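You operate a simulated robot arm through the tools that you are given. There is no shell and no other tool. Be economical: measure what you need, move in short steps, check, and stop when the job is done.

The job below is to be done with a simulated robot arm. You get a single attempt, and the scene is never put back.

## Task
Wipe the crumbs under the table basket and slide it back.
Fine: slide the basket, don't lift it; use the folded cloth and put it back. What is to be rubbed or washed off counts as gone when no trace of it is left.

It is judged by the outcome, as a careful person would: the job done as asked, and still so three seconds after it is handed in. It fails if anything else is knocked over, pushed out of place, dropped, spilled or broken. Flat cloth is picked up by pressing the open fingertips on it (5 to 10 N) and closing them slowly along it; thin cloth reads only 2 to 8 mm in the jaws.

## Robot
A 6-joint arm with a three-finger gripper, fixed in place. Base frame: the origin is at the foot of the arm, x ahead of it, y to its left, z up; the work surface is at about z = 750. Readings come in mm, degrees, newtons and seconds.
Its first joint turns from -166.0 to 166.0 degrees. Payload 4.89 kg.
The TCP is the grasp point between the finger pads, 30 mm short of the fingertips. In the tool frame z runs along the fingers and y along their closing line. Largest opening 164 mm; the body of the gripper starts 125 mm behind the TCP.
Orientation is told as [roll, pitch, yaw] about the base's x, y, z axes, in that order, counted from this pose: with the fingers straight down and closing along the base's y, the tool's x points along the base's -x, its y along +y and its z along -z.

## Interface
- The arm moves only by the tool move_arm. Its argument "increments" is one flat list of numbers, 7 for each row, row after row: the finger opening in cm, from 0 to 16.4, then the shift along the tool's x, y, z in units of 500 mm (1.0 is 500 mm), then the turn, a rotation vector about the tool's x, y, z in units of 90 degrees (1.0 is 90 degrees). In form: [fingers, tx, ty, tz, ax, ay, az, fingers, tx, ty, tz, ax, ay, az, ...]. A call has 1 to 8 rows; each row is the pose to reach, as a shift and turn from the pose commanded when the call began, along the tool's axes at that moment. A call with a number of a shift or a turn outside -1 to 1 is refused whole. Each row takes 0.2 s and may step no farther than 50 mm and 8.6 degrees from the row before; otherwise, or with a gripper value out of range, the whole call is refused. A pose out of reach is approached as far as the arm can. The call stops where the force on the tool passes 40 N (or 10 N more than at its start, if that is more) or the arm is blocked; 0.2 s more then pass. The fingers move at their own pace (about 108 mm/s each) and stop on an object; they squeeze with about 37 N. The grip force told is the motor's: it shows also when the fingers shut on nothing. Time passes only in rows, and 0.2 s behind the last, so rows that repeat a pose let the fingers close. The reply holds the time, the measured pose of the TCP, the force on the tool along the base axes, the opening and the grip force, in the units named above and with some noise, with the torque about the TCP (base axes, N m) and any sound that the robot's microphone picked up.
- Cameras (640 x 400 px; columns grow to the right, rows downward): "scene" is fixed at [215.6, -492.6, 1319.1]; the picture's right is [0.06, -1.00, 0.00], its down [-0.72, -0.04, -0.69] and it looks along [0.69, 0.04, -0.72] (base axes); focal length 334 px, centre (320, 200). "wrist" rides on the gripper at [76, -2, -152] in the tool frame; the picture's right is [0.02, 1.00, 0.00], its down [-0.88, 0.02, -0.47] and it looks along [-0.47, 0.01, 0.88] (tool axes); focal length 247 px, centre (320, 200). There is no depth. A picture from a camera that has moved, and an enlarged one, comes with that camera's place and axes in the base frame and with its lens. The place of the scene camera against the robot may be out by one fixed shift of up to 18 mm in any direction.
- camera(camera): a new picture of that camera. The clock stands still meanwhile.
- lift_body(by): slides the trunk up (or, below 0, down) by that many mm; the arm rides with it, the base frame stays. It gives what a move gives, with no picture.
- close_up(camera, box): a new picture of the part [left, top, right, bottom] of that camera's present view, enlarged. The clock stands still meanwhile.
- job_done(): hands the job in; it is judged then, once.

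Go step by step. Nothing tells you positions but the pictures and the camera data: compare them with the known pose of the tool, close in by small moves and look again before you grip or let go. The budget is 120 turns and 84 pictures, counting those below and the enlarged ones. Unless the task says otherwise, let go and move clear before handing in, and close with one line.

The tools are called after "Emit:" as a command line: name --argument value ..., lists and objects as JSON in quotes. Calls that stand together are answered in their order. move_arm: Moves the arm, as the interface text tells. Its arguments: {"type":"object","properties":{"increments":{"type":"array","items":{"type":"number"}}},"required":["increments"]} The other tools are called the same way: lift_body (by) slides the trunk up or down; camera (camera) takes a picture; close_up (camera, box) takes an enlarged picture of a part of a camera's view; job_done () hands the job in.

At the start:

```text
t: 0.0
ee_pos: [664.7, -297.3, 1046.5]
ee_rot: [0.0, 0.0, -0.1]
contact_force: [0.1, 0.2, -0.3]
ft_torque: [0.0, 0.01, 0.0]
opening: 163.9
gripper_force: 0.0
trunk travel left (down, up): [-175.0, 215.0]
```

scene: 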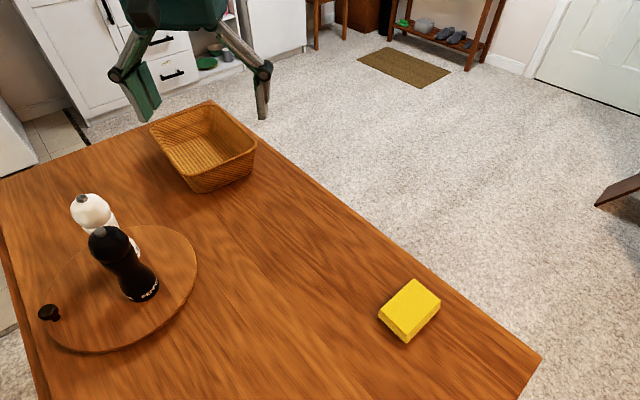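
wrist: 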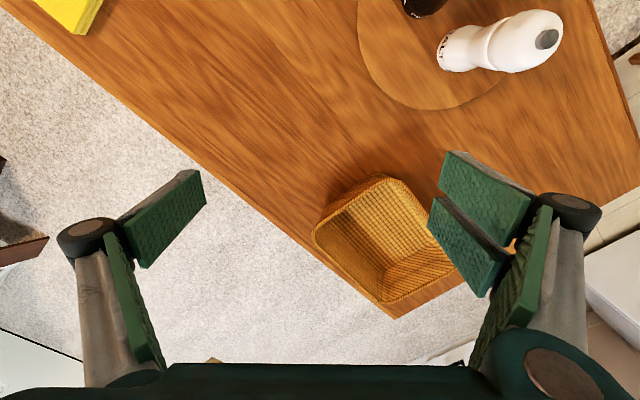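

I see a wicker basket near the table's far corner, around (870,-150), a yellow folded cloth around (500,-640), and a board with two mills. I'll look closer first.

Emit:
close_up --camera "scene" --box '[130, 80, 290, 210]'

Emit:
close_up --camera "scene" --box '[350, 260, 470, 360]'

Emit:
close_up --camera "wrist" --box '[280, 150, 500, 330]'

```text
3.08 times, centred on (210, 145) of scene
camera zoom: at [215.6, -492.6, 1319.1], right [0.06, -1.0, 0.0], down [-0.72, -0.04, -0.69], along [0.69, 0.04, -0.72], focal length 1028 px, centre (658, 369)
```

zoom: 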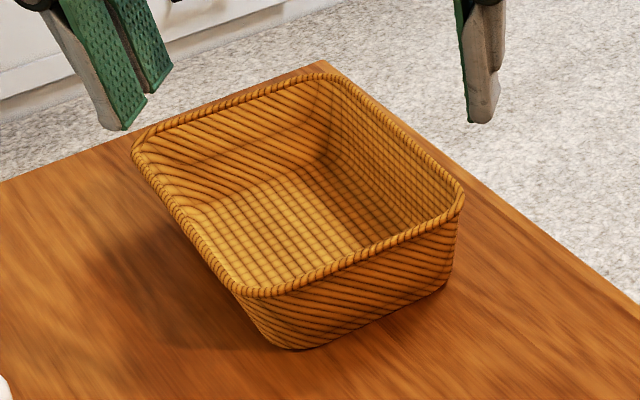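

```text
4.00 times, centred on (410, 310) of scene
camera zoom: at [215.6, -492.6, 1319.1], right [0.06, -1.0, 0.0], down [-0.72, -0.04, -0.69], along [0.69, 0.04, -0.72], focal length 1337 px, centre (-40, -240)
```

zoom: 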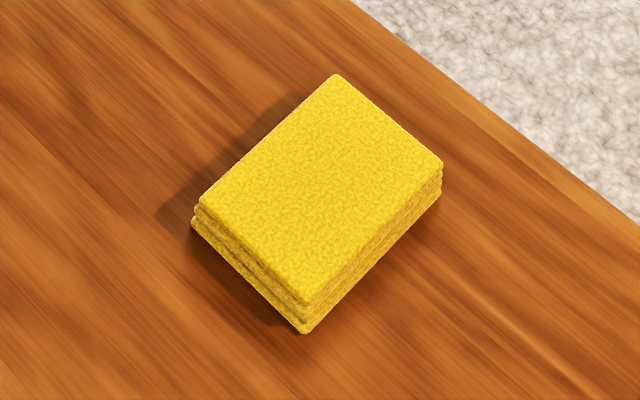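

```text
2.22 times, centred on (390, 240) of wrist
camera zoom: at [587.2, -298.6, 1198.8], right [-0.02, 1.0, 0.0], down [0.88, 0.02, 0.47], along [0.47, 0.01, -0.88], focal length 549 px, centre (164, 111)
```

zoom: 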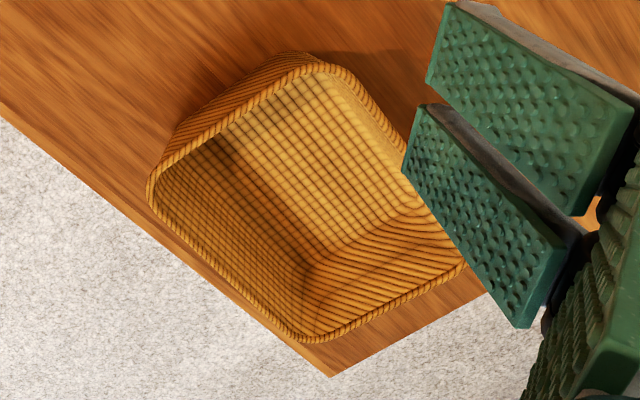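

The basket is about 175 x 235 x 80 mm, aligned at 45° with the table, with its rim corners near (868,-302), (742,-180), (1036,-152) and (925,-14). I plan to grip its near end wall, mid about (805,-241), and drag it along (-0.7,-0.7), so I'll move above that wall first.

Emit:
move_arm --increments '[8, -0.045, 0.02, 0.03, 0, 0, 0.083, 8, -0.09, 0.04, 0.06, 0, 0, 0.166, 8, -0.135, 0.055, 0.09, 0, 0, 0.25, 8, -0.18, 0.075, 0.12, 0, 0, 0.333, 8, -0.23, 0.095, 0.16, 0, 0, 0.416, 8, -0.28, 0.112, 0.2, 0, 0, 0.5]'

Emit:
camera --camera "wrist"

Emit:
camera --camera "scene"

```text
t: 1.4
ee_pos: [803.0, -241.6, 947.0]
ee_rot: [-0.1, -0.1, -45.1]
contact_force: [-0.5, 0.1, 0.6]
ft_torque: [0.07, -0.25, -0.01]
opening: 79.9
gripper_force: 0.0
trunk travel left (down, up): [-175.0, 215.0]
```

```text
78 pictures are left
camera wrist: at [748.2, -188.5, 1099.4], right [0.69, 0.72, 0.0], down [0.63, -0.61, 0.47], along [0.34, -0.33, -0.88], focal length 247 px, centre (320, 200)
```

wrist: 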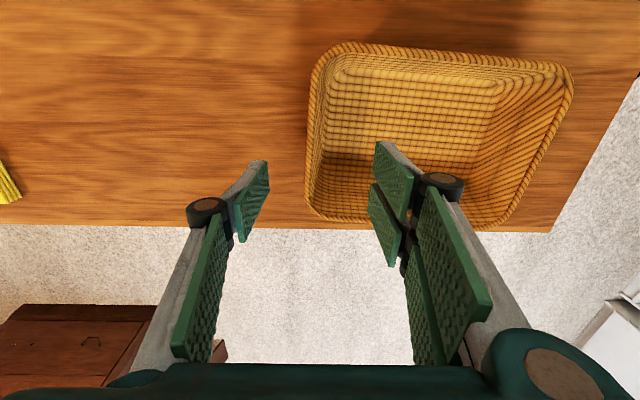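

```text
77 pictures are left
```

scene: 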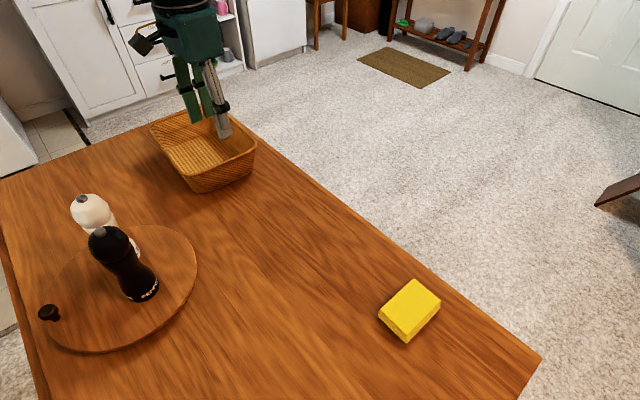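

The near wall's rim lies at about 41° yaw, so I turn 4° more, centre over it and lower until the tips reach the rim. Then I look again.

Emit:
move_arm --increments '[8, 0.0116, 0.0036, 0.04, 0, 0, 0.043, 8, 0.0116, 0.0036, 0.1, 0, 0, 0.043, 8, 0.0116, 0.0036, 0.168, 0, 0, 0.043]'

Emit:
camera --camera "wrist"

Emit:
close_up --camera "scene" --box '[130, 80, 290, 210]'

```text
t: 2.2
ee_pos: [802.5, -237.2, 863.5]
ee_rot: [-0.1, 0.0, -48.9]
contact_force: [-1.8, 0.6, 1.5]
ft_torque: [-0.07, -0.2, -0.05]
opening: 79.7
gripper_force: 0.0
trunk travel left (down, up): [-175.0, 215.0]
```

```text
76 pictures are left
camera wrist: at [749.6, -179.2, 1014.7], right [0.74, 0.67, 0.0], down [0.59, -0.65, 0.47], along [0.32, -0.35, -0.88], focal length 247 px, centre (320, 200)
```

wrist: 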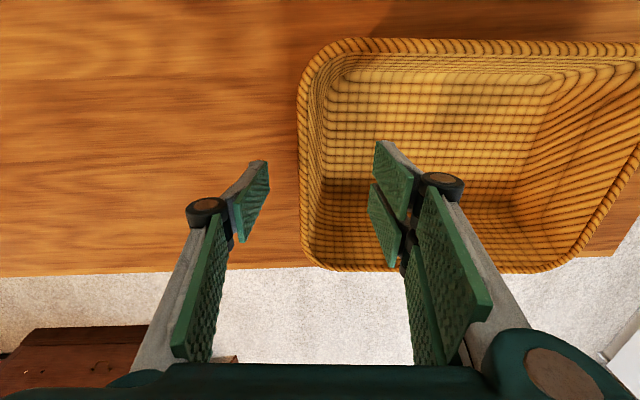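

```text
3.08 times, centred on (210, 145) of scene
camera zoom: at [215.6, -492.6, 1319.1], right [0.06, -1.0, 0.0], down [-0.72, -0.04, -0.69], along [0.69, 0.04, -0.72], focal length 1028 px, centre (658, 369)
```

zoom: 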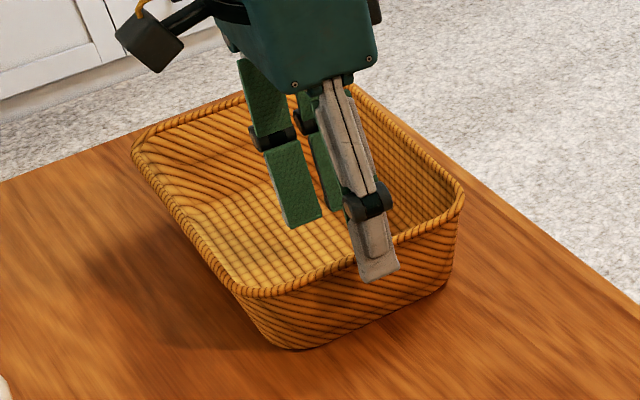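

The fingers straddle the wall well. I shift 4 mm outward, go down 40 mm and close on the wall.

Emit:
move_arm --increments '[8, 0, -0.008, 0.04, 0, 0, 0, 8, 0, -0.008, 0.08, 0, 0, 0]'

Emit:
close_up --camera "scene" --box '[130, 80, 290, 210]'

Emit:
camera --camera "wrist"

```text
t: 2.8
ee_pos: [798.6, -238.9, 821.2]
ee_rot: [0.0, 0.0, -48.9]
contact_force: [-1.1, 0.1, 0.7]
ft_torque: [-0.06, -0.12, 0.03]
opening: 80.1
gripper_force: 0.0
trunk travel left (down, up): [-175.0, 215.0]
```

```text
3.08 times, centred on (210, 145) of scene
camera zoom: at [215.6, -492.6, 1319.1], right [0.06, -1.0, 0.0], down [-0.72, -0.04, -0.69], along [0.69, 0.04, -0.72], focal length 1028 px, centre (658, 369)
```

zoom: 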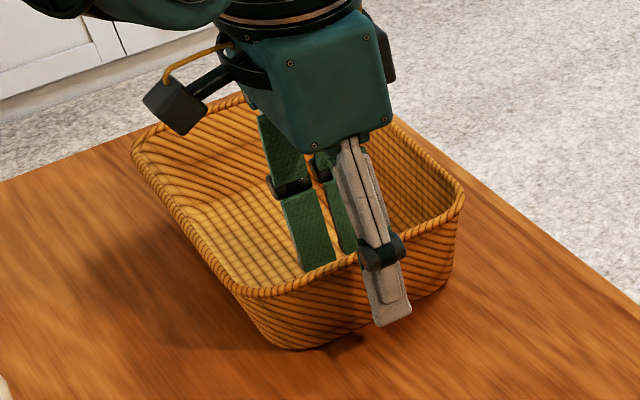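

```text
73 pictures are left
camera wrist: at [746.6, -181.6, 974.4], right [0.74, 0.67, 0.0], down [0.59, -0.65, 0.47], along [0.32, -0.35, -0.88], focal length 247 px, centre (320, 200)
```

wrist: 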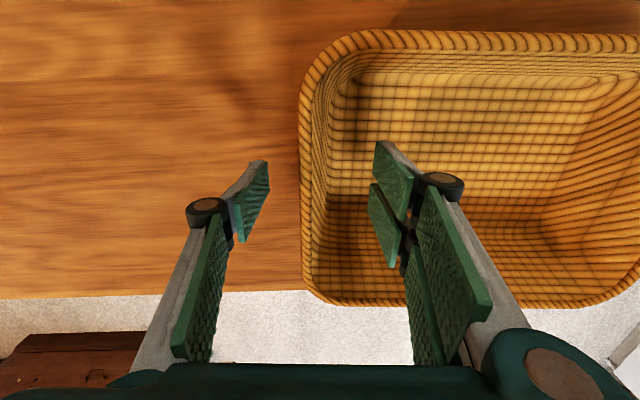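

Both fingers straddle the wall; now I close gently.

Emit:
move_arm --increments '[5, 0, 0, 0, 0, 0, 0, 3.5, 0, 0, 0, 0, 0, 0, 2.5, 0, 0, 0, 0, 0, 0, 1.5, 0, 0, 0, 0, 0, 0, 0.5, 0, 0, 0, 0, 0, 0, 0.3, 0, 0, 0, 0, 0, 0]'

Emit:
close_up --camera "scene" --box '[130, 80, 290, 210]'

Emit:
camera --camera "wrist"

```text
t: 4.2
ee_pos: [798.3, -239.2, 822.7]
ee_rot: [0.1, 0.0, -48.8]
contact_force: [0.5, 2.5, 4.0]
ft_torque: [0.86, -1.06, 0.53]
opening: 9.3
gripper_force: 37.0
trunk travel left (down, up): [-175.0, 215.0]
```

```text
3.08 times, centred on (210, 145) of scene
camera zoom: at [215.6, -492.6, 1319.1], right [0.06, -1.0, 0.0], down [-0.72, -0.04, -0.69], along [0.69, 0.04, -0.72], focal length 1028 px, centre (658, 369)
```

zoom: 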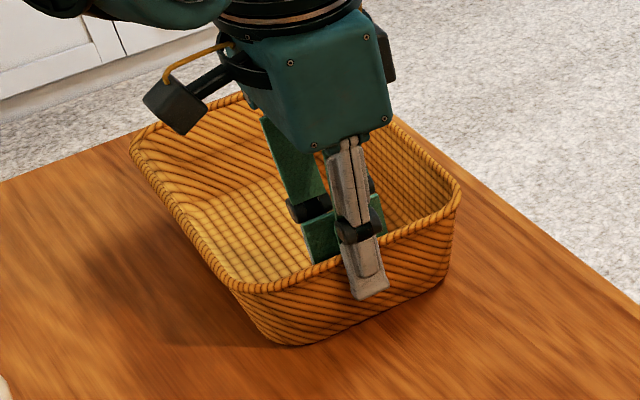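

```text
71 pictures are left
camera wrist: at [747.0, -181.5, 974.4], right [0.74, 0.67, 0.0], down [0.59, -0.65, 0.47], along [0.32, -0.35, -0.88], focal length 247 px, centre (320, 200)
```

wrist: 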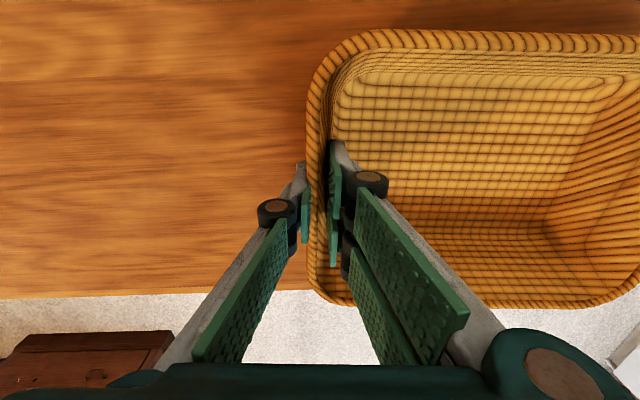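

The wall is gripped (9 mm), with the basket moved about 4 mm inward, which I'll undo on return. Now I drag it along -tool y.

Emit:
move_arm --increments '[0.3, 0, -0.02, 0, 0, 0, 0, 0.3, 0, -0.06, 0, 0, 0, 0, 0.3, 0, -0.1, 0, 0, 0, 0, 0.3, 0, -0.14, 0, 0, 0, 0, 0.3, 0, -0.18, 0, 0, 0, 0]'

Emit:
camera --camera "scene"

```text
t: 5.4
ee_pos: [730.5, -297.7, 823.0]
ee_rot: [0.0, 0.0, -48.8]
contact_force: [-2.2, 0.3, 5.7]
ft_torque: [0.88, -1.0, 0.43]
opening: 9.2
gripper_force: 37.2
trunk travel left (down, up): [-175.0, 215.0]
```

```text
70 pictures are left
```

scene: 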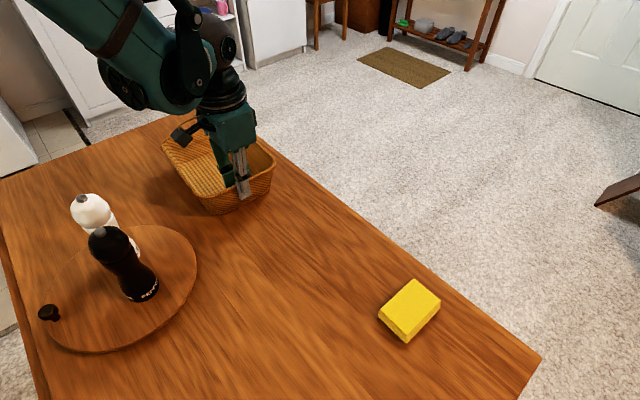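

It slides well. Continuing.

Emit:
move_arm --increments '[0.3, 0, -0.04, 0, 0, 0, 0, 0.3, 0, -0.08, 0, 0, 0, 0, 0.3, 0, -0.12, 0, 0, 0, 0, 0.3, 0, -0.16, 0, 0, 0, 0, 0.3, 0, -0.2, 0, 0, 0, 0, 0.3, 0, -0.24, 0, 0, 0, 0]'

Emit:
move_arm --increments '[0.3, 0, -0.04, 0, 0, 0, 0, 0.3, 0, -0.08, 0, 0, 0, 0, 0.3, 0, -0.12, 0, 0, 0, 0, 0.3, 0, -0.16, 0, 0, 0, 0, 0.3, 0, -0.2, 0, 0, 0, 0, 0.3, 0, -0.24, 0, 0, 0, 0]'

Emit:
camera --camera "scene"

Emit:
camera --camera "wrist"

```text
t: 6.8
ee_pos: [638.7, -377.3, 822.2]
ee_rot: [0.0, 0.1, -48.9]
contact_force: [1.6, 0.9, 4.3]
ft_torque: [0.91, -0.97, 0.3]
opening: 9.0
gripper_force: 36.8
trunk travel left (down, up): [-175.0, 215.0]
```

```text
t: 8.2
ee_pos: [550.7, -456.4, 821.9]
ee_rot: [0.0, 0.0, -48.9]
contact_force: [0.3, 0.1, 5.0]
ft_torque: [0.9, -0.98, -0.37]
opening: 9.1
gripper_force: 37.3
trunk travel left (down, up): [-175.0, 215.0]
```

```text
69 pictures are left
```

scene: 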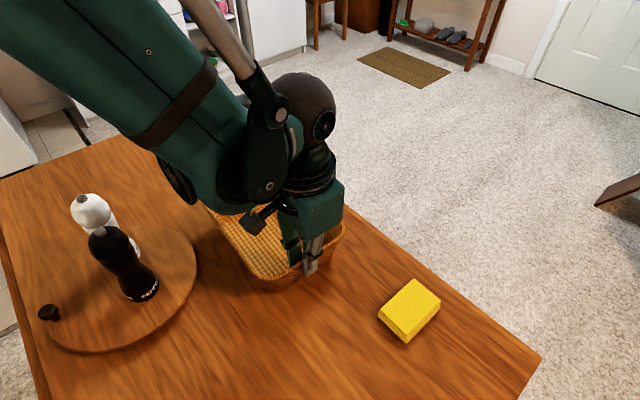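

```text
68 pictures are left
camera wrist: at [498.1, -399.3, 975.0], right [0.74, 0.67, 0.0], down [0.59, -0.65, 0.47], along [0.32, -0.35, -0.88], focal length 247 px, centre (320, 200)
```

wrist: 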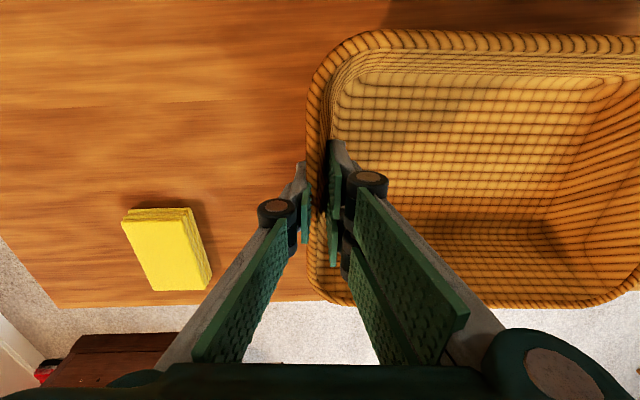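

The basket is moved out. I release, rise, and go over the cloth.

Emit:
move_arm --increments '[2, 0, 0, 0, 0, 0, 0, 4, 0, 0, 0, 0, 0, 0, 6, 0, 0, 0, 0, 0, 0, 6, 0, 0, -0.06, 0, 0, 0, 6, 0, 0, -0.14, 0, 0, 0, 6, 0, 0, -0.22, 0, 0, 0, 8, 0, 0, -0.3, 0, 0, 0]'

Emit:
camera --camera "wrist"

Emit:
camera --camera "scene"

```text
t: 9.8
ee_pos: [551.2, -456.2, 972.7]
ee_rot: [-0.1, 0.0, -48.8]
contact_force: [1.3, -0.6, 0.3]
ft_torque: [0.11, 0.12, -0.01]
opening: 80.2
gripper_force: 0.1
trunk travel left (down, up): [-175.0, 215.0]
```

```text
67 pictures are left
camera wrist: at [498.7, -399.2, 1124.7], right [0.74, 0.67, 0.0], down [0.59, -0.65, 0.47], along [0.32, -0.35, -0.88], focal length 247 px, centre (320, 200)
```

wrist: 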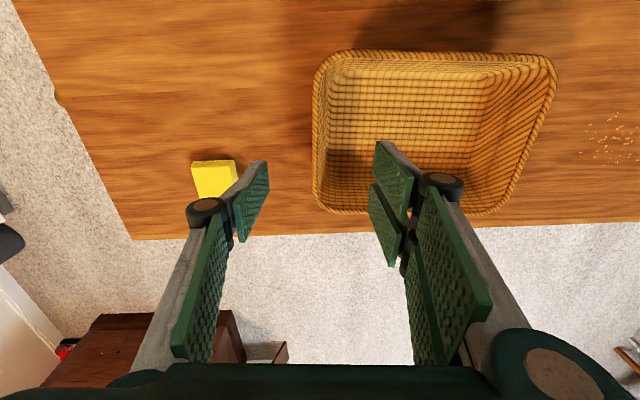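

```text
66 pictures are left
```

scene: 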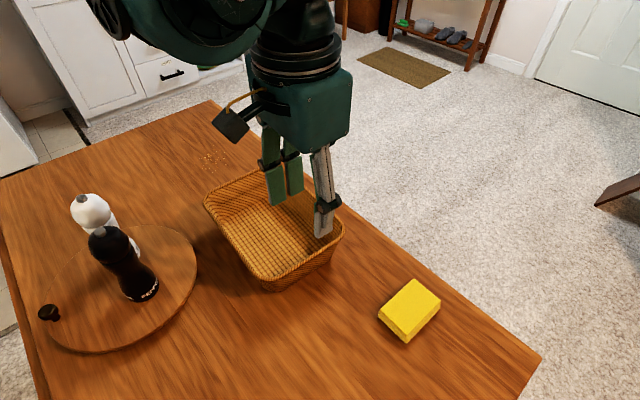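

The crumbs are visible where the basket stood. Next I move above the cloth and look.

Emit:
move_arm --increments '[9, -0.04, -0.065, 0, 0, 0, 0, 10, -0.08, -0.13, 0, 0, 0, 0, 10, -0.12, -0.2, 0, 0, 0, -0.02, 10, -0.16, -0.265, 0, 0, 0, -0.03, 10, -0.193, -0.326, 0.05, 0, 0, -0.031]'

Emit:
camera --camera "wrist"

Emit:
close_up --camera "scene" --box '[160, 110, 280, 210]'

```text
t: 11.0
ee_pos: [490.0, -635.3, 946.9]
ee_rot: [-0.1, -0.1, -46.0]
contact_force: [-0.7, 1.6, 1.4]
ft_torque: [-0.31, -0.01, 0.03]
opening: 100.2
gripper_force: 0.0
trunk travel left (down, up): [-175.0, 215.0]
```

```text
65 pictures are left
camera wrist: at [435.9, -580.8, 1099.8], right [0.7, 0.71, 0.0], down [0.63, -0.62, 0.47], along [0.34, -0.33, -0.88], focal length 247 px, centre (320, 200)
```

wrist: 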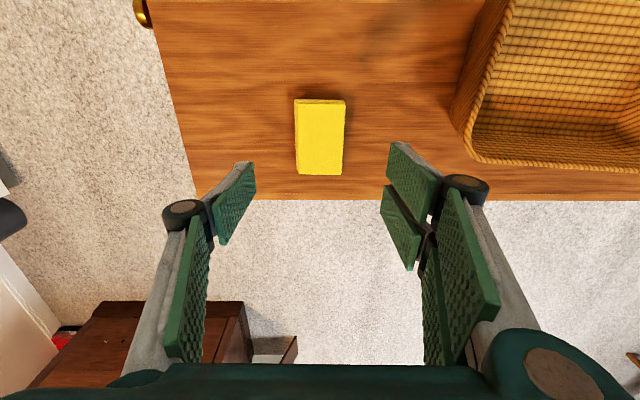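

```text
4.00 times, centred on (220, 160) of scene
camera zoom: at [215.6, -492.6, 1319.1], right [0.06, -1.0, 0.0], down [-0.72, -0.04, -0.69], along [0.69, 0.04, -0.72], focal length 1337 px, centre (720, 360)
```

zoom: 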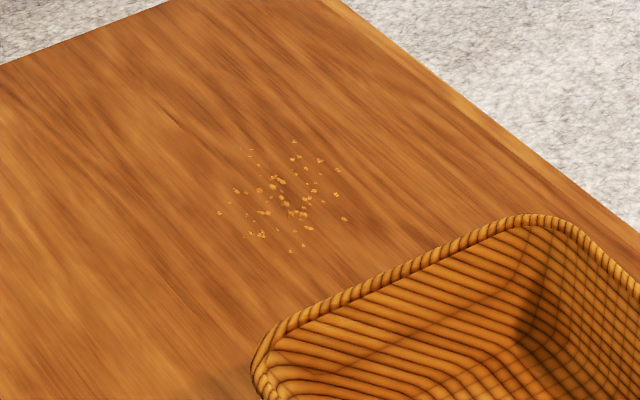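

The cloth is at about (500,-640), 63 x 93 x 26 mm, aligned with the fingers. I correct sideways and lower beside it.

Emit:
move_arm --increments '[10, -0.0206, 0.0072, 0.08, 0, 0, 0, 10, -0.0206, 0.0072, 0.16, 0, 0, 0, 10, -0.0206, 0.0072, 0.24, 0, 0, 0, 10, -0.0206, 0.0072, 0.29, 0, 0, 0, 10, -0.0206, 0.0072, 0.318, 0, 0, 0]'

Emit:
camera --camera "wrist"

Emit:
close_up --camera "scene" --box '[340, 240, 480, 360]'

```text
t: 12.2
ee_pos: [500.1, -640.7, 787.9]
ee_rot: [0.0, 0.0, -46.0]
contact_force: [0.1, 0.3, -0.5]
ft_torque: [-0.01, -0.03, 0.01]
opening: 100.1
gripper_force: 0.0
trunk travel left (down, up): [-175.0, 215.0]
```

```text
63 pictures are left
camera wrist: at [445.3, -586.0, 940.0], right [0.7, 0.71, 0.0], down [0.62, -0.62, 0.47], along [0.34, -0.33, -0.88], focal length 247 px, centre (320, 200)
```

wrist: 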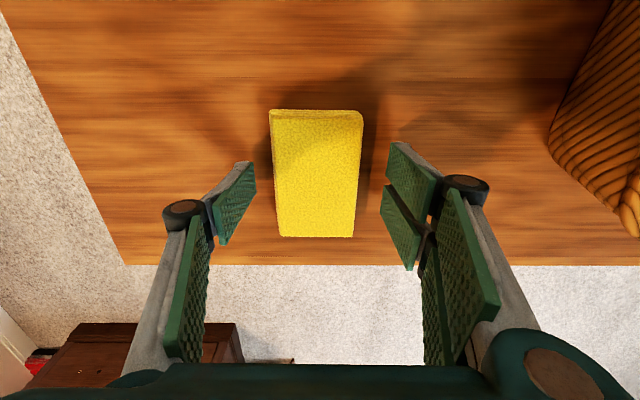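

```text
3.33 times, centred on (410, 300) of scene
camera zoom: at [215.6, -492.6, 1319.1], right [0.06, -1.0, 0.0], down [-0.72, -0.04, -0.69], along [0.69, 0.04, -0.72], focal length 1114 px, centre (20, -133)
```

zoom: 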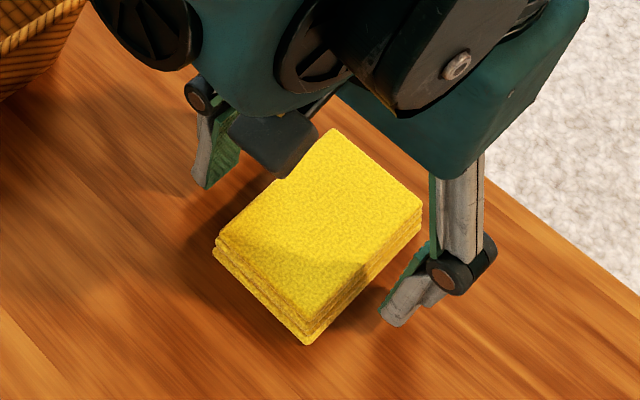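

The fingers flank the cloth symmetrically. Closing slowly.

Emit:
move_arm --increments '[8, 0, 0, 0, 0, 0, 0, 7, 0, 0, 0, 0, 0, 0, 6, 0, 0, 0, 0, 0, 0, 5.5, 0, 0, 0, 0, 0, 0, 5, 0, 0, 0, 0, 0, 0]'

Emit:
camera --camera "wrist"

```text
t: 13.4
ee_pos: [500.3, -640.5, 788.1]
ee_rot: [0.0, -0.1, -46.1]
contact_force: [0.4, -0.4, 1.2]
ft_torque: [-0.01, 0.0, -0.01]
opening: 64.9
gripper_force: 37.2
trunk travel left (down, up): [-175.0, 215.0]
```

```text
61 pictures are left
camera wrist: at [445.3, -586.1, 940.3], right [0.7, 0.71, 0.0], down [0.62, -0.62, 0.47], along [0.34, -0.33, -0.88], focal length 247 px, centre (320, 200)
```

wrist: 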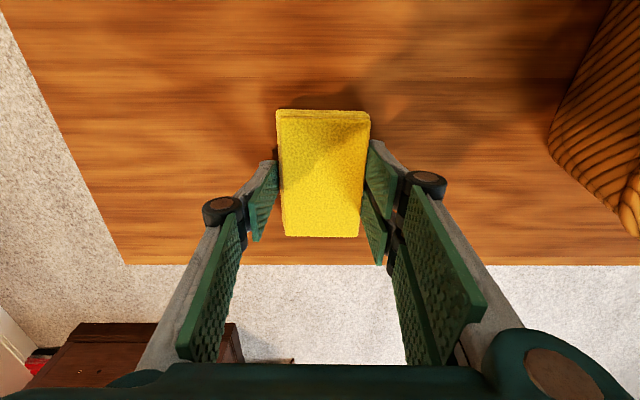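

The cloth is held firmly (65 mm). I lift it and carry it over toward the crumbs.

Emit:
move_arm --increments '[5, 0, 0, -0.04, 0, 0, 0, 5, 0, 0, -0.1, 0, 0, 0, 5, 0, 0, -0.18, 0, 0, 0, 5, 0, 0, -0.26, 0, 0, 0, 5, 0, 0, -0.3, 0, 0, 0, 5, 0.005, 0.06, -0.3, 0, 0, 0, 5, 0.01, 0.14, -0.3, 0, 0, 0, 5, 0.02, 0.23, -0.3, 0, 0, 0]'

Emit:
camera --camera "wrist"

Emit:
move_arm --increments '[5, 0.02, 0.08, 0, 0, 0, 0, 5, 0.03, 0.16, 0, 0, 0, 0, 5, 0.04, 0.25, 0, 0, 0, 0, 5, 0.05, 0.34, 0, 0, 0, 0, 5, 0.06, 0.43, 0, 0, 0, 0, 5, 0.07, 0.52, 0, 0, 0, 0, 5, 0.08, 0.6, 0, 0, 0, 0]'

Emit:
camera --camera "wrist"

```text
t: 15.2
ee_pos: [574.7, -556.0, 938.4]
ee_rot: [0.0, -0.1, -46.1]
contact_force: [-1.1, -0.8, -0.5]
ft_torque: [0.27, -0.19, -0.01]
opening: 65.0
gripper_force: 36.9
trunk travel left (down, up): [-175.0, 215.0]
```

```text
60 pictures are left
camera wrist: at [520.3, -502.1, 1091.2], right [0.71, 0.71, 0.0], down [0.62, -0.62, 0.47], along [0.34, -0.33, -0.88], focal length 247 px, centre (320, 200)
```

wrist: 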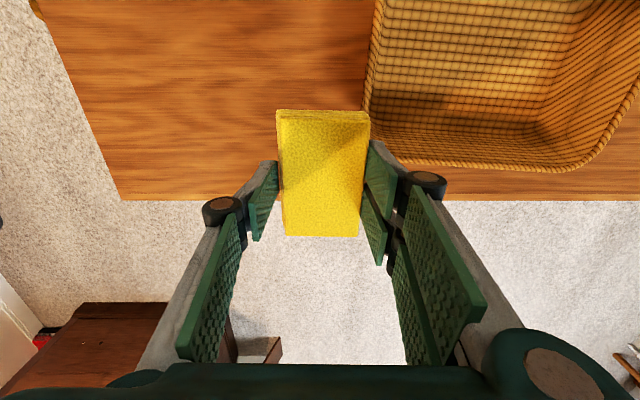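

```text
t: 16.8
ee_pos: [764.0, -317.0, 937.3]
ee_rot: [0.0, 0.0, -46.0]
contact_force: [-0.8, -1.9, -0.3]
ft_torque: [0.23, -0.1, -0.01]
opening: 65.0
gripper_force: 36.9
trunk travel left (down, up): [-175.0, 215.0]
```

```text
59 pictures are left
camera wrist: at [708.8, -263.3, 1090.5], right [0.71, 0.71, 0.0], down [0.62, -0.62, 0.47], along [0.34, -0.33, -0.88], focal length 247 px, centre (320, 200)
```

wrist: 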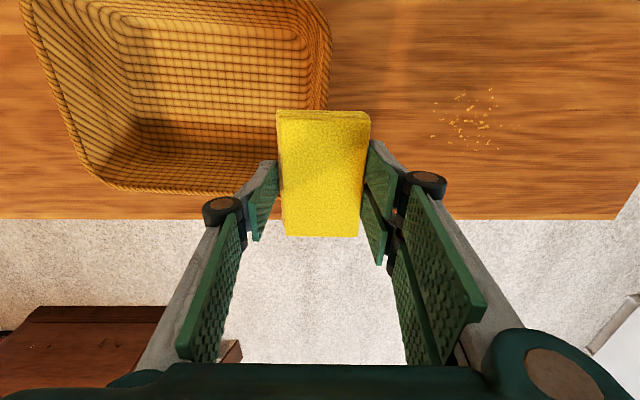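

The crumb patch spans about e 463–561 along the table and n 711–791 across it, centred at (896,-168). I set the cloth down just short of it, first hovering low.

Emit:
move_arm --increments '[5, 0.03, 0.08, 0, 0, 0, 0, 5, 0.063, 0.16, 0, 0, 0, 0, 5, 0.063, 0.217, 0.06, 0, 0, 0, 5, 0.063, 0.217, 0.15, 0, 0, 0, 5, 0.063, 0.217, 0.24, 0, 0, 0, 5, 0.063, 0.217, 0.285, 0, 0, 0, 5, 0.063, 0.217, 0.298, 0, 0, 0]'

Emit:
camera --camera "wrist"

Emit:
camera --camera "scene"

```text
t: 18.4
ee_pos: [821.3, -218.8, 789.4]
ee_rot: [0.0, 0.1, -46.1]
contact_force: [0.8, -0.6, 0.0]
ft_torque: [0.0, 0.04, -0.02]
opening: 64.8
gripper_force: 37.4
trunk travel left (down, up): [-175.0, 215.0]
```

```text
58 pictures are left
camera wrist: at [766.5, -164.2, 942.0], right [0.7, 0.71, 0.0], down [0.62, -0.62, 0.47], along [0.34, -0.33, -0.88], focal length 247 px, centre (320, 200)
```

wrist: 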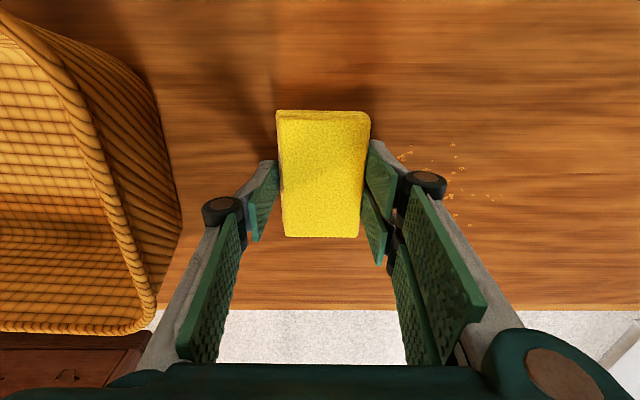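

```text
57 pictures are left
```

scene: 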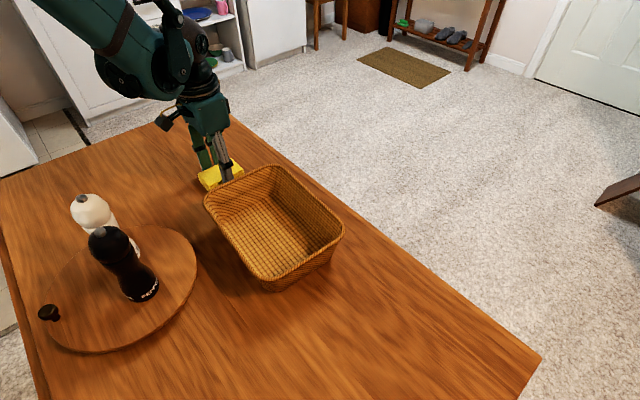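

Now I press the cloth down in small steps until I get a light contact force.

Emit:
move_arm --increments '[5, 0, 0, 0.002, 0, 0, 0, 5, 0, 0, 0.004, 0, 0, 0]'

Emit:
move_arm --increments '[5, 0, 0, 0.002, 0, 0, 0, 5, 0, 0, 0.004, 0, 0, 0]'

```text
t: 19.0
ee_pos: [821.0, -218.6, 787.4]
ee_rot: [0.0, 0.0, -46.1]
contact_force: [0.1, 0.3, 0.9]
ft_torque: [-0.02, 0.01, 0.0]
opening: 64.8
gripper_force: 37.5
trunk travel left (down, up): [-175.0, 215.0]
```

```text
t: 19.6
ee_pos: [821.8, -217.6, 786.2]
ee_rot: [0.2, -0.1, -46.1]
contact_force: [9.7, -3.5, 38.8]
ft_torque: [0.08, -0.28, -0.02]
opening: 65.1
gripper_force: 36.9
trunk travel left (down, up): [-175.0, 215.0]
```

That is too hard (39 N, stiff contact), so I back off about 1 mm.

Emit:
move_arm --increments '[5, 0, 0, -0.0022, 0, 0, 0]'

```text
t: 20.0
ee_pos: [820.0, -218.7, 786.6]
ee_rot: [0.0, -0.2, -46.0]
contact_force: [9.2, -2.9, 30.8]
ft_torque: [-0.09, -0.42, 0.0]
opening: 65.0
gripper_force: 37.1
trunk travel left (down, up): [-175.0, 215.0]
```

Emit:
move_arm --increments '[5, 0, 0, -0.003, 0, 0, 0]'

```text
t: 20.4
ee_pos: [820.7, -217.2, 788.3]
ee_rot: [0.0, 0.0, -46.0]
contact_force: [-1.1, 0.5, 6.0]
ft_torque: [-0.11, -0.25, -0.03]
opening: 64.8
gripper_force: 37.7
trunk travel left (down, up): [-175.0, 215.0]
```

I have 6 N now, which is good. First stroke along the table, pressing a touch more.

Emit:
move_arm --increments '[5, 0, 0.04, 0.0006, 0, 0, 0, 5, 0, 0.08, 0.0006, 0, 0, 0, 5, 0, 0.12, 0.0006, 0, 0, 0, 5, 0, 0.16, 0.0006, 0, 0, 0, 5, 0, 0.2, 0.0006, 0, 0, 0, 5, 0, 0.24, 0.0006, 0, 0, 0, 5, 0, 0.28, 0.0006, 0, 0, 0, 5, 0, 0.33, 0.0006, 0, 0, 0]'

Emit:
camera --camera "wrist"

Emit:
close_up --camera "scene" --box '[130, 80, 290, 210]'

```text
t: 22.2
ee_pos: [940.0, -104.8, 787.2]
ee_rot: [0.0, 0.0, -46.1]
contact_force: [-0.1, -0.8, 0.0]
ft_torque: [0.08, -0.06, 0.02]
opening: 64.9
gripper_force: 36.8
trunk travel left (down, up): [-175.0, 215.0]
```

```text
56 pictures are left
camera wrist: at [884.8, -50.1, 940.8], right [0.71, 0.71, 0.0], down [0.62, -0.62, 0.47], along [0.34, -0.33, -0.88], focal length 247 px, centre (320, 200)
```

wrist: 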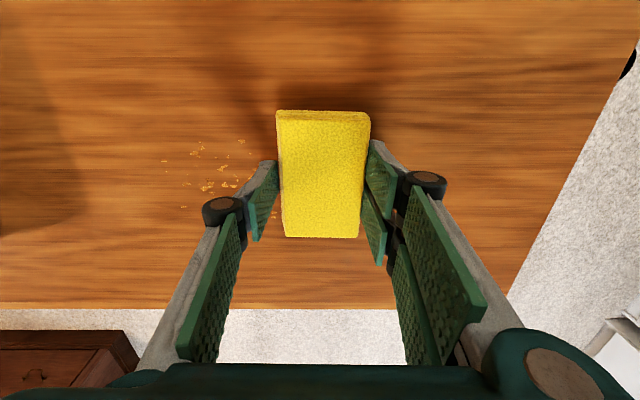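

```text
3.08 times, centred on (210, 145) of scene
camera zoom: at [215.6, -492.6, 1319.1], right [0.06, -1.0, 0.0], down [-0.72, -0.04, -0.69], along [0.69, 0.04, -0.72], focal length 1028 px, centre (658, 369)
```

zoom: 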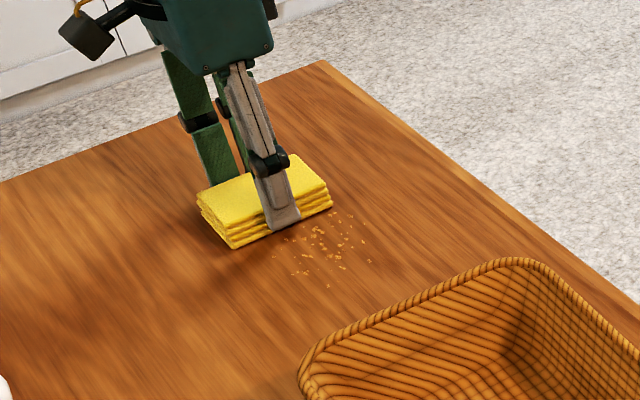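

Contact was lost along the way (0 N at the end), so crumbs remain. I press here again and stroke back in shorter calls, watching the force.

Emit:
move_arm --increments '[5, 0, 0, 0.001, 0, 0, 0, 5, 0, 0, 0.002, 0, 0, 0]'

```text
t: 22.8
ee_pos: [940.0, -103.1, 788.1]
ee_rot: [0.0, 0.0, -46.1]
contact_force: [0.5, 0.1, 10.0]
ft_torque: [0.06, -0.1, -0.03]
opening: 64.9
gripper_force: 37.2
trunk travel left (down, up): [-175.0, 215.0]
```

Emit:
move_arm --increments '[5, 0, -0.03, 0.0004, 0, 0, 0, 5, 0, -0.06, 0.0004, 0, 0, 0, 5, 0, -0.09, 0.0004, 0, 0, 0]'

```text
t: 23.6
ee_pos: [906.7, -134.7, 787.8]
ee_rot: [0.0, 0.0, -45.9]
contact_force: [5.4, 5.7, 24.6]
ft_torque: [0.36, -0.22, 0.05]
opening: 65.2
gripper_force: 37.2
trunk travel left (down, up): [-175.0, 215.0]
```

Emit:
move_arm --increments '[5, 0, -0.03, -0.0006, 0, 0, 0, 5, 0, -0.06, -0.0008, 0, 0, 0, 5, 0, -0.09, -0.0008, 0, 0, 0]'

Emit:
move_arm --increments '[5, 0, -0.03, 0, 0, 0, 0, 5, 0, -0.06, 0, 0, 0, 0, 5, 0, -0.09, 0, 0, 0, 0, 5, 0, -0.12, 0, 0, 0, 0, 5, 0, -0.15, 0, 0, 0, 0]'

Emit:
camera --camera "wrist"

```text
t: 24.4
ee_pos: [873.9, -168.3, 786.6]
ee_rot: [-0.1, 0.1, -46.1]
contact_force: [2.3, 2.0, 15.2]
ft_torque: [0.19, -0.2, -0.06]
opening: 64.9
gripper_force: 36.7
trunk travel left (down, up): [-175.0, 215.0]
```

```text
t: 25.6
ee_pos: [819.9, -218.9, 786.8]
ee_rot: [0.0, 0.1, -46.1]
contact_force: [3.4, 3.7, 14.1]
ft_torque: [0.21, -0.19, 0.01]
opening: 64.7
gripper_force: 37.3
trunk travel left (down, up): [-175.0, 215.0]
```

```text
54 pictures are left
camera wrist: at [764.9, -164.1, 939.6], right [0.7, 0.71, 0.0], down [0.62, -0.62, 0.47], along [0.34, -0.33, -0.88], focal length 247 px, centre (320, 200)
```

wrist: 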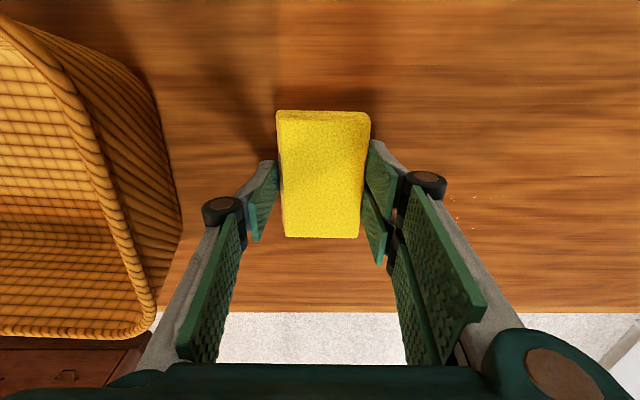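

Firm contact wipes them away; only a few remain nearer the table edge. I shift 40 mm that way and stroke again.

Emit:
move_arm --increments '[5, -0.04, 0, 0, 0, 0, 0, 5, -0.078, 0, 0, 0, 0, 0, 5, -0.078, 0.03, 0, 0, 0, 0, 5, -0.078, 0.06, 0.0003, 0, 0, 0]'

Emit:
move_arm --increments '[5, 0, 0.03, 0.0006, 0, 0, 0, 5, 0, 0.06, 0.0008, 0, 0, 0, 5, 0, 0.09, 0.0012, 0, 0, 0]'

```text
t: 26.6
ee_pos: [868.1, -226.5, 786.4]
ee_rot: [0.0, 0.0, -46.1]
contact_force: [-4.2, -2.1, 8.7]
ft_torque: [-0.08, 0.08, -0.01]
opening: 64.9
gripper_force: 36.8
trunk travel left (down, up): [-175.0, 215.0]
```

```text
t: 27.4
ee_pos: [901.2, -195.4, 785.7]
ee_rot: [0.0, -0.1, -46.0]
contact_force: [-7.9, -7.2, 20.7]
ft_torque: [-0.2, 0.24, 0.01]
opening: 65.1
gripper_force: 37.4
trunk travel left (down, up): [-175.0, 215.0]
```

Emit:
move_arm --increments '[5, 0, 0.03, 0.0002, 0, 0, 0, 5, 0, 0.06, 0.0004, 0, 0, 0, 5, 0, 0.09, 0.0006, 0, 0, 0]'

Emit:
move_arm --increments '[5, 0, 0.03, 0.0004, 0, 0, 0, 5, 0, 0.06, 0.0008, 0, 0, 0, 5, 0, 0.08, 0.001, 0, 0, 0]'

Emit:
camera --camera "wrist"

Emit:
close_up --camera "scene" --box '[130, 80, 290, 210]'

```text
t: 28.2
ee_pos: [933.6, -162.8, 786.7]
ee_rot: [0.1, 0.0, -45.9]
contact_force: [-7.8, -5.2, 20.8]
ft_torque: [-0.27, 0.23, 0.06]
opening: 65.1
gripper_force: 37.2
trunk travel left (down, up): [-175.0, 215.0]
```

```text
t: 29.0
ee_pos: [961.5, -136.0, 787.2]
ee_rot: [0.1, 0.0, -46.1]
contact_force: [-9.8, -9.0, 32.0]
ft_torque: [-0.4, 0.37, 0.01]
opening: 65.0
gripper_force: 37.2
trunk travel left (down, up): [-175.0, 215.0]
```

```text
53 pictures are left
camera wrist: at [907.2, -81.6, 939.2], right [0.71, 0.71, 0.0], down [0.62, -0.62, 0.47], along [0.34, -0.33, -0.88], focal length 247 px, centre (320, 200)
```

wrist: 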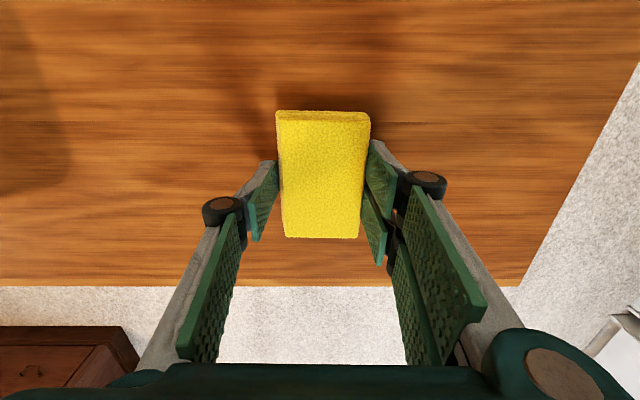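

```text
3.08 times, centred on (210, 145) of scene
camera zoom: at [215.6, -492.6, 1319.1], right [0.06, -1.0, 0.0], down [-0.72, -0.04, -0.69], along [0.69, 0.04, -0.72], focal length 1028 px, centre (658, 369)
```

zoom: 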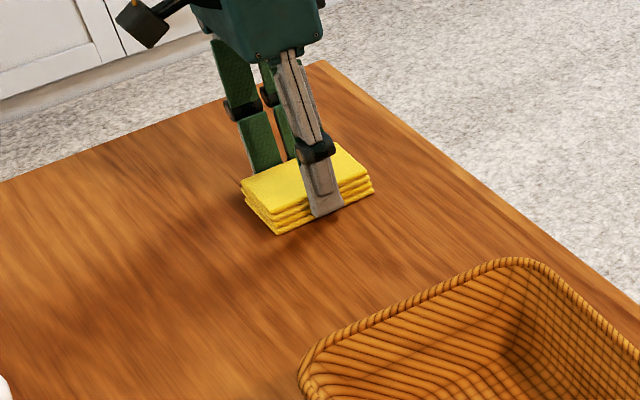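

It looks clean. I lift and back off to inspect the wiped area from above.

Emit:
move_arm --increments '[5, 0, 0, -0.04, 0, 0, 0, 5, 0, -0.02, -0.12, 0, 0, 0, 5, 0, -0.1, -0.2, 0, 0, 0, 5, 0, -0.18, -0.28, 0, 0, 0, 5, 0, -0.27, -0.3, 0, 0, 0, 5, 0, -0.36, -0.3, 0, 0, 0]'

Emit:
close_up --camera "wrist" --box '[370, 50, 610, 200]'

Emit:
close_up --camera "scene" --box '[160, 110, 280, 210]'

```text
refused: row 3 steps farther than a row can; nothing moved
```

```text
2.67 times, centred on (490, 125) of wrist
camera zoom: at [907.2, -81.6, 939.2], right [0.71, 0.71, 0.0], down [0.62, -0.62, 0.47], along [0.34, -0.33, -0.88], focal length 659 px, centre (-133, 400)
```

zoom: 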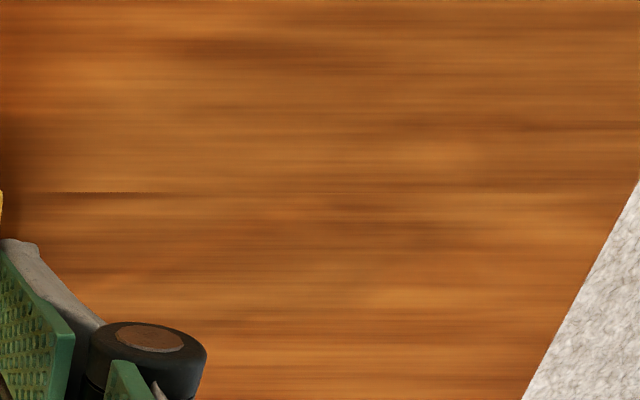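

```text
4.00 times, centred on (220, 160) of scene
camera zoom: at [215.6, -492.6, 1319.1], right [0.06, -1.0, 0.0], down [-0.72, -0.04, -0.69], along [0.69, 0.04, -0.72], focal length 1337 px, centre (720, 360)
```

zoom: 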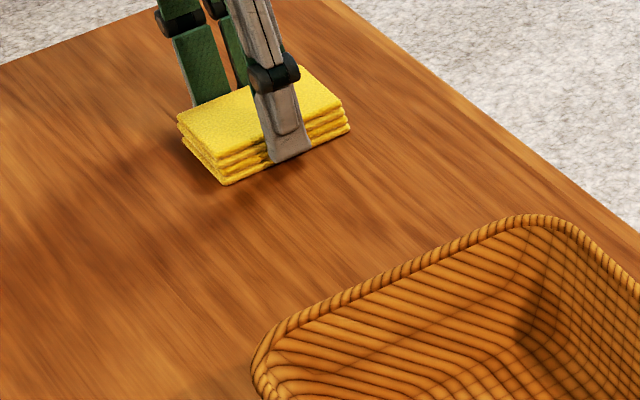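

The row step was too large; I repeat it with smaller steps.

Emit:
move_arm --increments '[5, 0, 0, -0.04, 0, 0, 0, 5, 0, -0.02, -0.12, 0, 0, 0, 5, 0, -0.07, -0.18, 0, 0, 0, 5, 0, -0.13, -0.24, 0, 0, 0, 5, 0, -0.2, -0.3, 0, 0, 0, 5, 0, -0.28, -0.3, 0, 0, 0, 5, 0, -0.36, -0.3, 0, 0, 0]'

Emit:
close_up --camera "wrist" --box '[370, 50, 610, 200]'

Emit:
close_up --camera "scene" --box '[160, 110, 280, 210]'

```text
t: 30.6
ee_pos: [833.2, -259.0, 935.0]
ee_rot: [0.1, 0.0, -46.0]
contact_force: [1.0, 1.1, -0.4]
ft_torque: [-0.12, 0.07, -0.02]
opening: 64.8
gripper_force: 36.5
trunk travel left (down, up): [-175.0, 215.0]
```

```text
2.67 times, centred on (490, 125) of wrist
camera zoom: at [778.5, -205.8, 1087.9], right [0.7, 0.71, 0.0], down [0.63, -0.62, 0.47], along [0.34, -0.33, -0.88], focal length 659 px, centre (-133, 400)
```

zoom: 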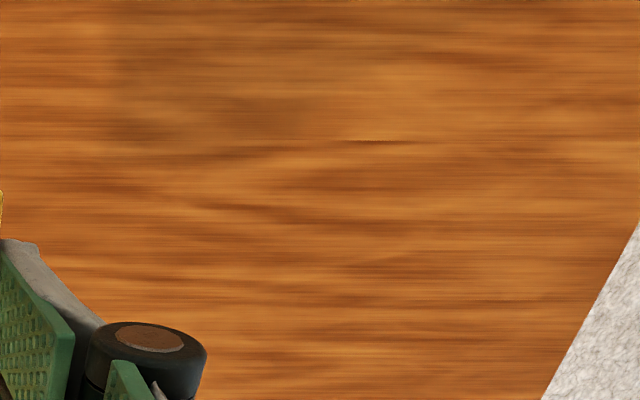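

```text
4.00 times, centred on (220, 160) of scene
camera zoom: at [215.6, -492.6, 1319.1], right [0.06, -1.0, 0.0], down [-0.72, -0.04, -0.69], along [0.69, 0.04, -0.72], focal length 1337 px, centre (720, 360)
```

zoom: 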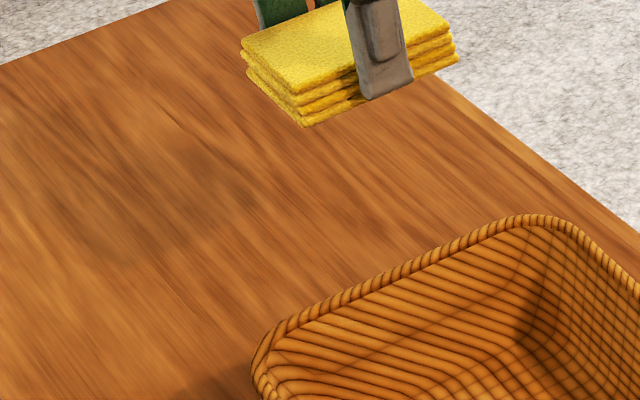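

The table is clean. Now I carry the cloth back to its place at about (497,-644).

Emit:
move_arm --increments '[5, -0.007, -0.08, 0, 0, 0, 0, 5, -0.014, -0.17, 0, 0, 0, 0, 5, -0.021, -0.26, 0, 0, 0, 0, 5, -0.028, -0.35, 0, 0, 0, 0, 5, -0.036, -0.44, 0, 0, 0, 0, 5, -0.043, -0.52, 0, 0, 0, 0]'

Emit:
move_arm --increments '[5, -0.007, -0.09, 0, 0, 0, 0, 5, -0.014, -0.18, 0, 0, 0, 0, 5, -0.021, -0.27, 0, 0, 0, 0, 5, -0.028, -0.35, 0, 0, 0, 0, 5, -0.036, -0.43, 0, 0, 0, 0, 5, -0.043, -0.498, 0, 0, 0, 0]'

```text
t: 32.0
ee_pos: [661.1, -455.6, 934.3]
ee_rot: [-0.1, 0.0, -46.1]
contact_force: [1.0, 0.9, 0.1]
ft_torque: [-0.14, 0.13, -0.01]
opening: 64.9
gripper_force: 36.3
trunk travel left (down, up): [-175.0, 215.0]
```

```text
t: 33.4
ee_pos: [496.5, -644.3, 935.7]
ee_rot: [0.1, -0.1, -45.9]
contact_force: [0.3, 1.0, -0.5]
ft_torque: [-0.15, 0.08, 0.01]
opening: 64.9
gripper_force: 37.3
trunk travel left (down, up): [-175.0, 215.0]
```

Emit:
move_arm --increments '[5, 0, 0, 0.07, 0, 0, 0, 5, 0, 0, 0.15, 0, 0, 0, 5, 0, 0, 0.23, 0, 0, 0, 5, 0, 0, 0.28, 0, 0, 0, 5, 0, 0, 0.293, 0, 0, 0]'

Emit:
close_up --camera "scene" --box '[340, 240, 480, 360]'

Emit:
camera --camera "wrist"

```text
t: 34.6
ee_pos: [496.4, -645.4, 789.0]
ee_rot: [0.0, 0.0, -46.2]
contact_force: [0.8, -0.4, -0.9]
ft_torque: [0.05, 0.06, -0.04]
opening: 65.0
gripper_force: 37.1
trunk travel left (down, up): [-175.0, 215.0]
```

```text
3.33 times, centred on (410, 300) of scene
camera zoom: at [215.6, -492.6, 1319.1], right [0.06, -1.0, 0.0], down [-0.72, -0.04, -0.69], along [0.69, 0.04, -0.72], focal length 1114 px, centre (20, -133)
```

zoom: 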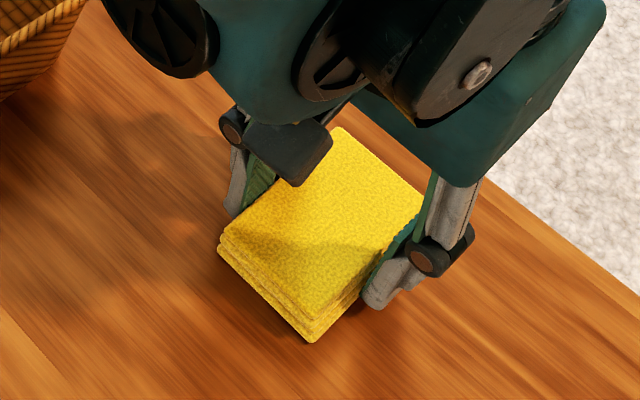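

```text
46 pictures are left
camera wrist: at [441.6, -590.8, 941.3], right [0.7, 0.71, 0.0], down [0.62, -0.62, 0.47], along [0.34, -0.33, -0.88], focal length 247 px, centre (320, 200)
```

wrist: 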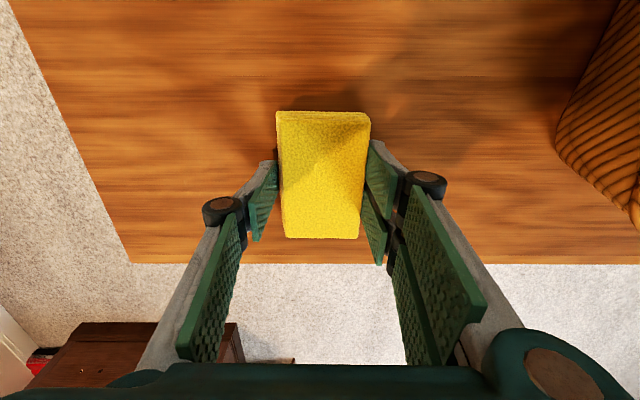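

It lines up with the original place within 2–3 mm. I lower 1 mm and release.

Emit:
move_arm --increments '[5, 0, 0, 0.0018, 0, 0, 0, 7, 0, 0, 0.0018, 0, 0, 0, 8.5, 0, 0, 0.0018, 0, 0, 0, 10, 0, 0, 0.0018, 0, 0, 0, 10, 0, 0, -0.05, 0, 0, 0, 10, 0, 0, -0.14, 0, 0, 0, 10, 0, 0, -0.23, 0, 0, 0, 9, 0, 0, -0.32, 0, 0, 0]'

Emit:
camera --camera "scene"

Emit:
close_up --camera "scene" --box '[350, 260, 470, 360]'

```text
t: 36.4
ee_pos: [498.7, -645.0, 949.3]
ee_rot: [0.0, 0.0, -46.1]
contact_force: [-0.3, -1.3, 0.3]
ft_torque: [0.13, 0.1, 0.0]
opening: 90.1
gripper_force: 0.1
trunk travel left (down, up): [-175.0, 215.0]
```

```text
45 pictures are left
```

scene: 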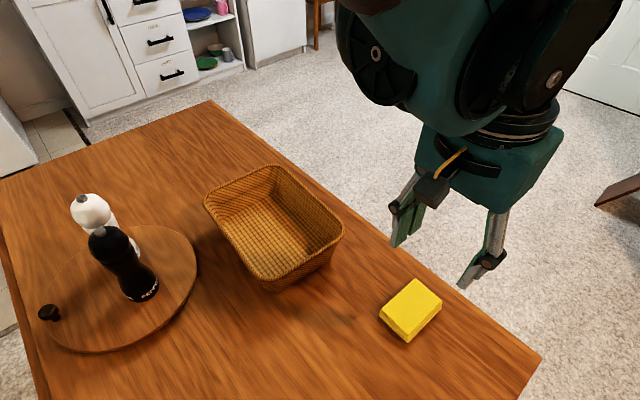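

```text
4.00 times, centred on (410, 310) of scene
camera zoom: at [215.6, -492.6, 1319.1], right [0.06, -1.0, 0.0], down [-0.72, -0.04, -0.69], along [0.69, 0.04, -0.72], focal length 1337 px, centre (-40, -240)
```

zoom: 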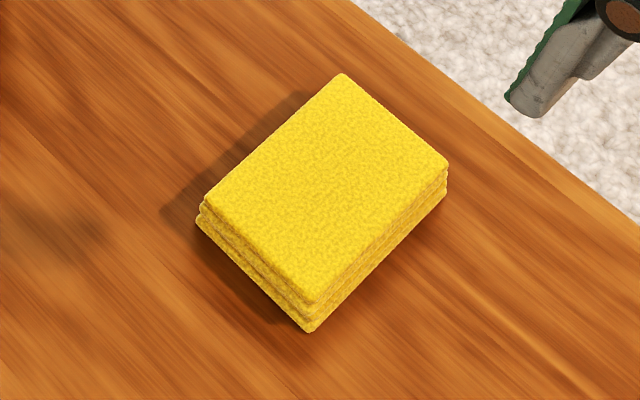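

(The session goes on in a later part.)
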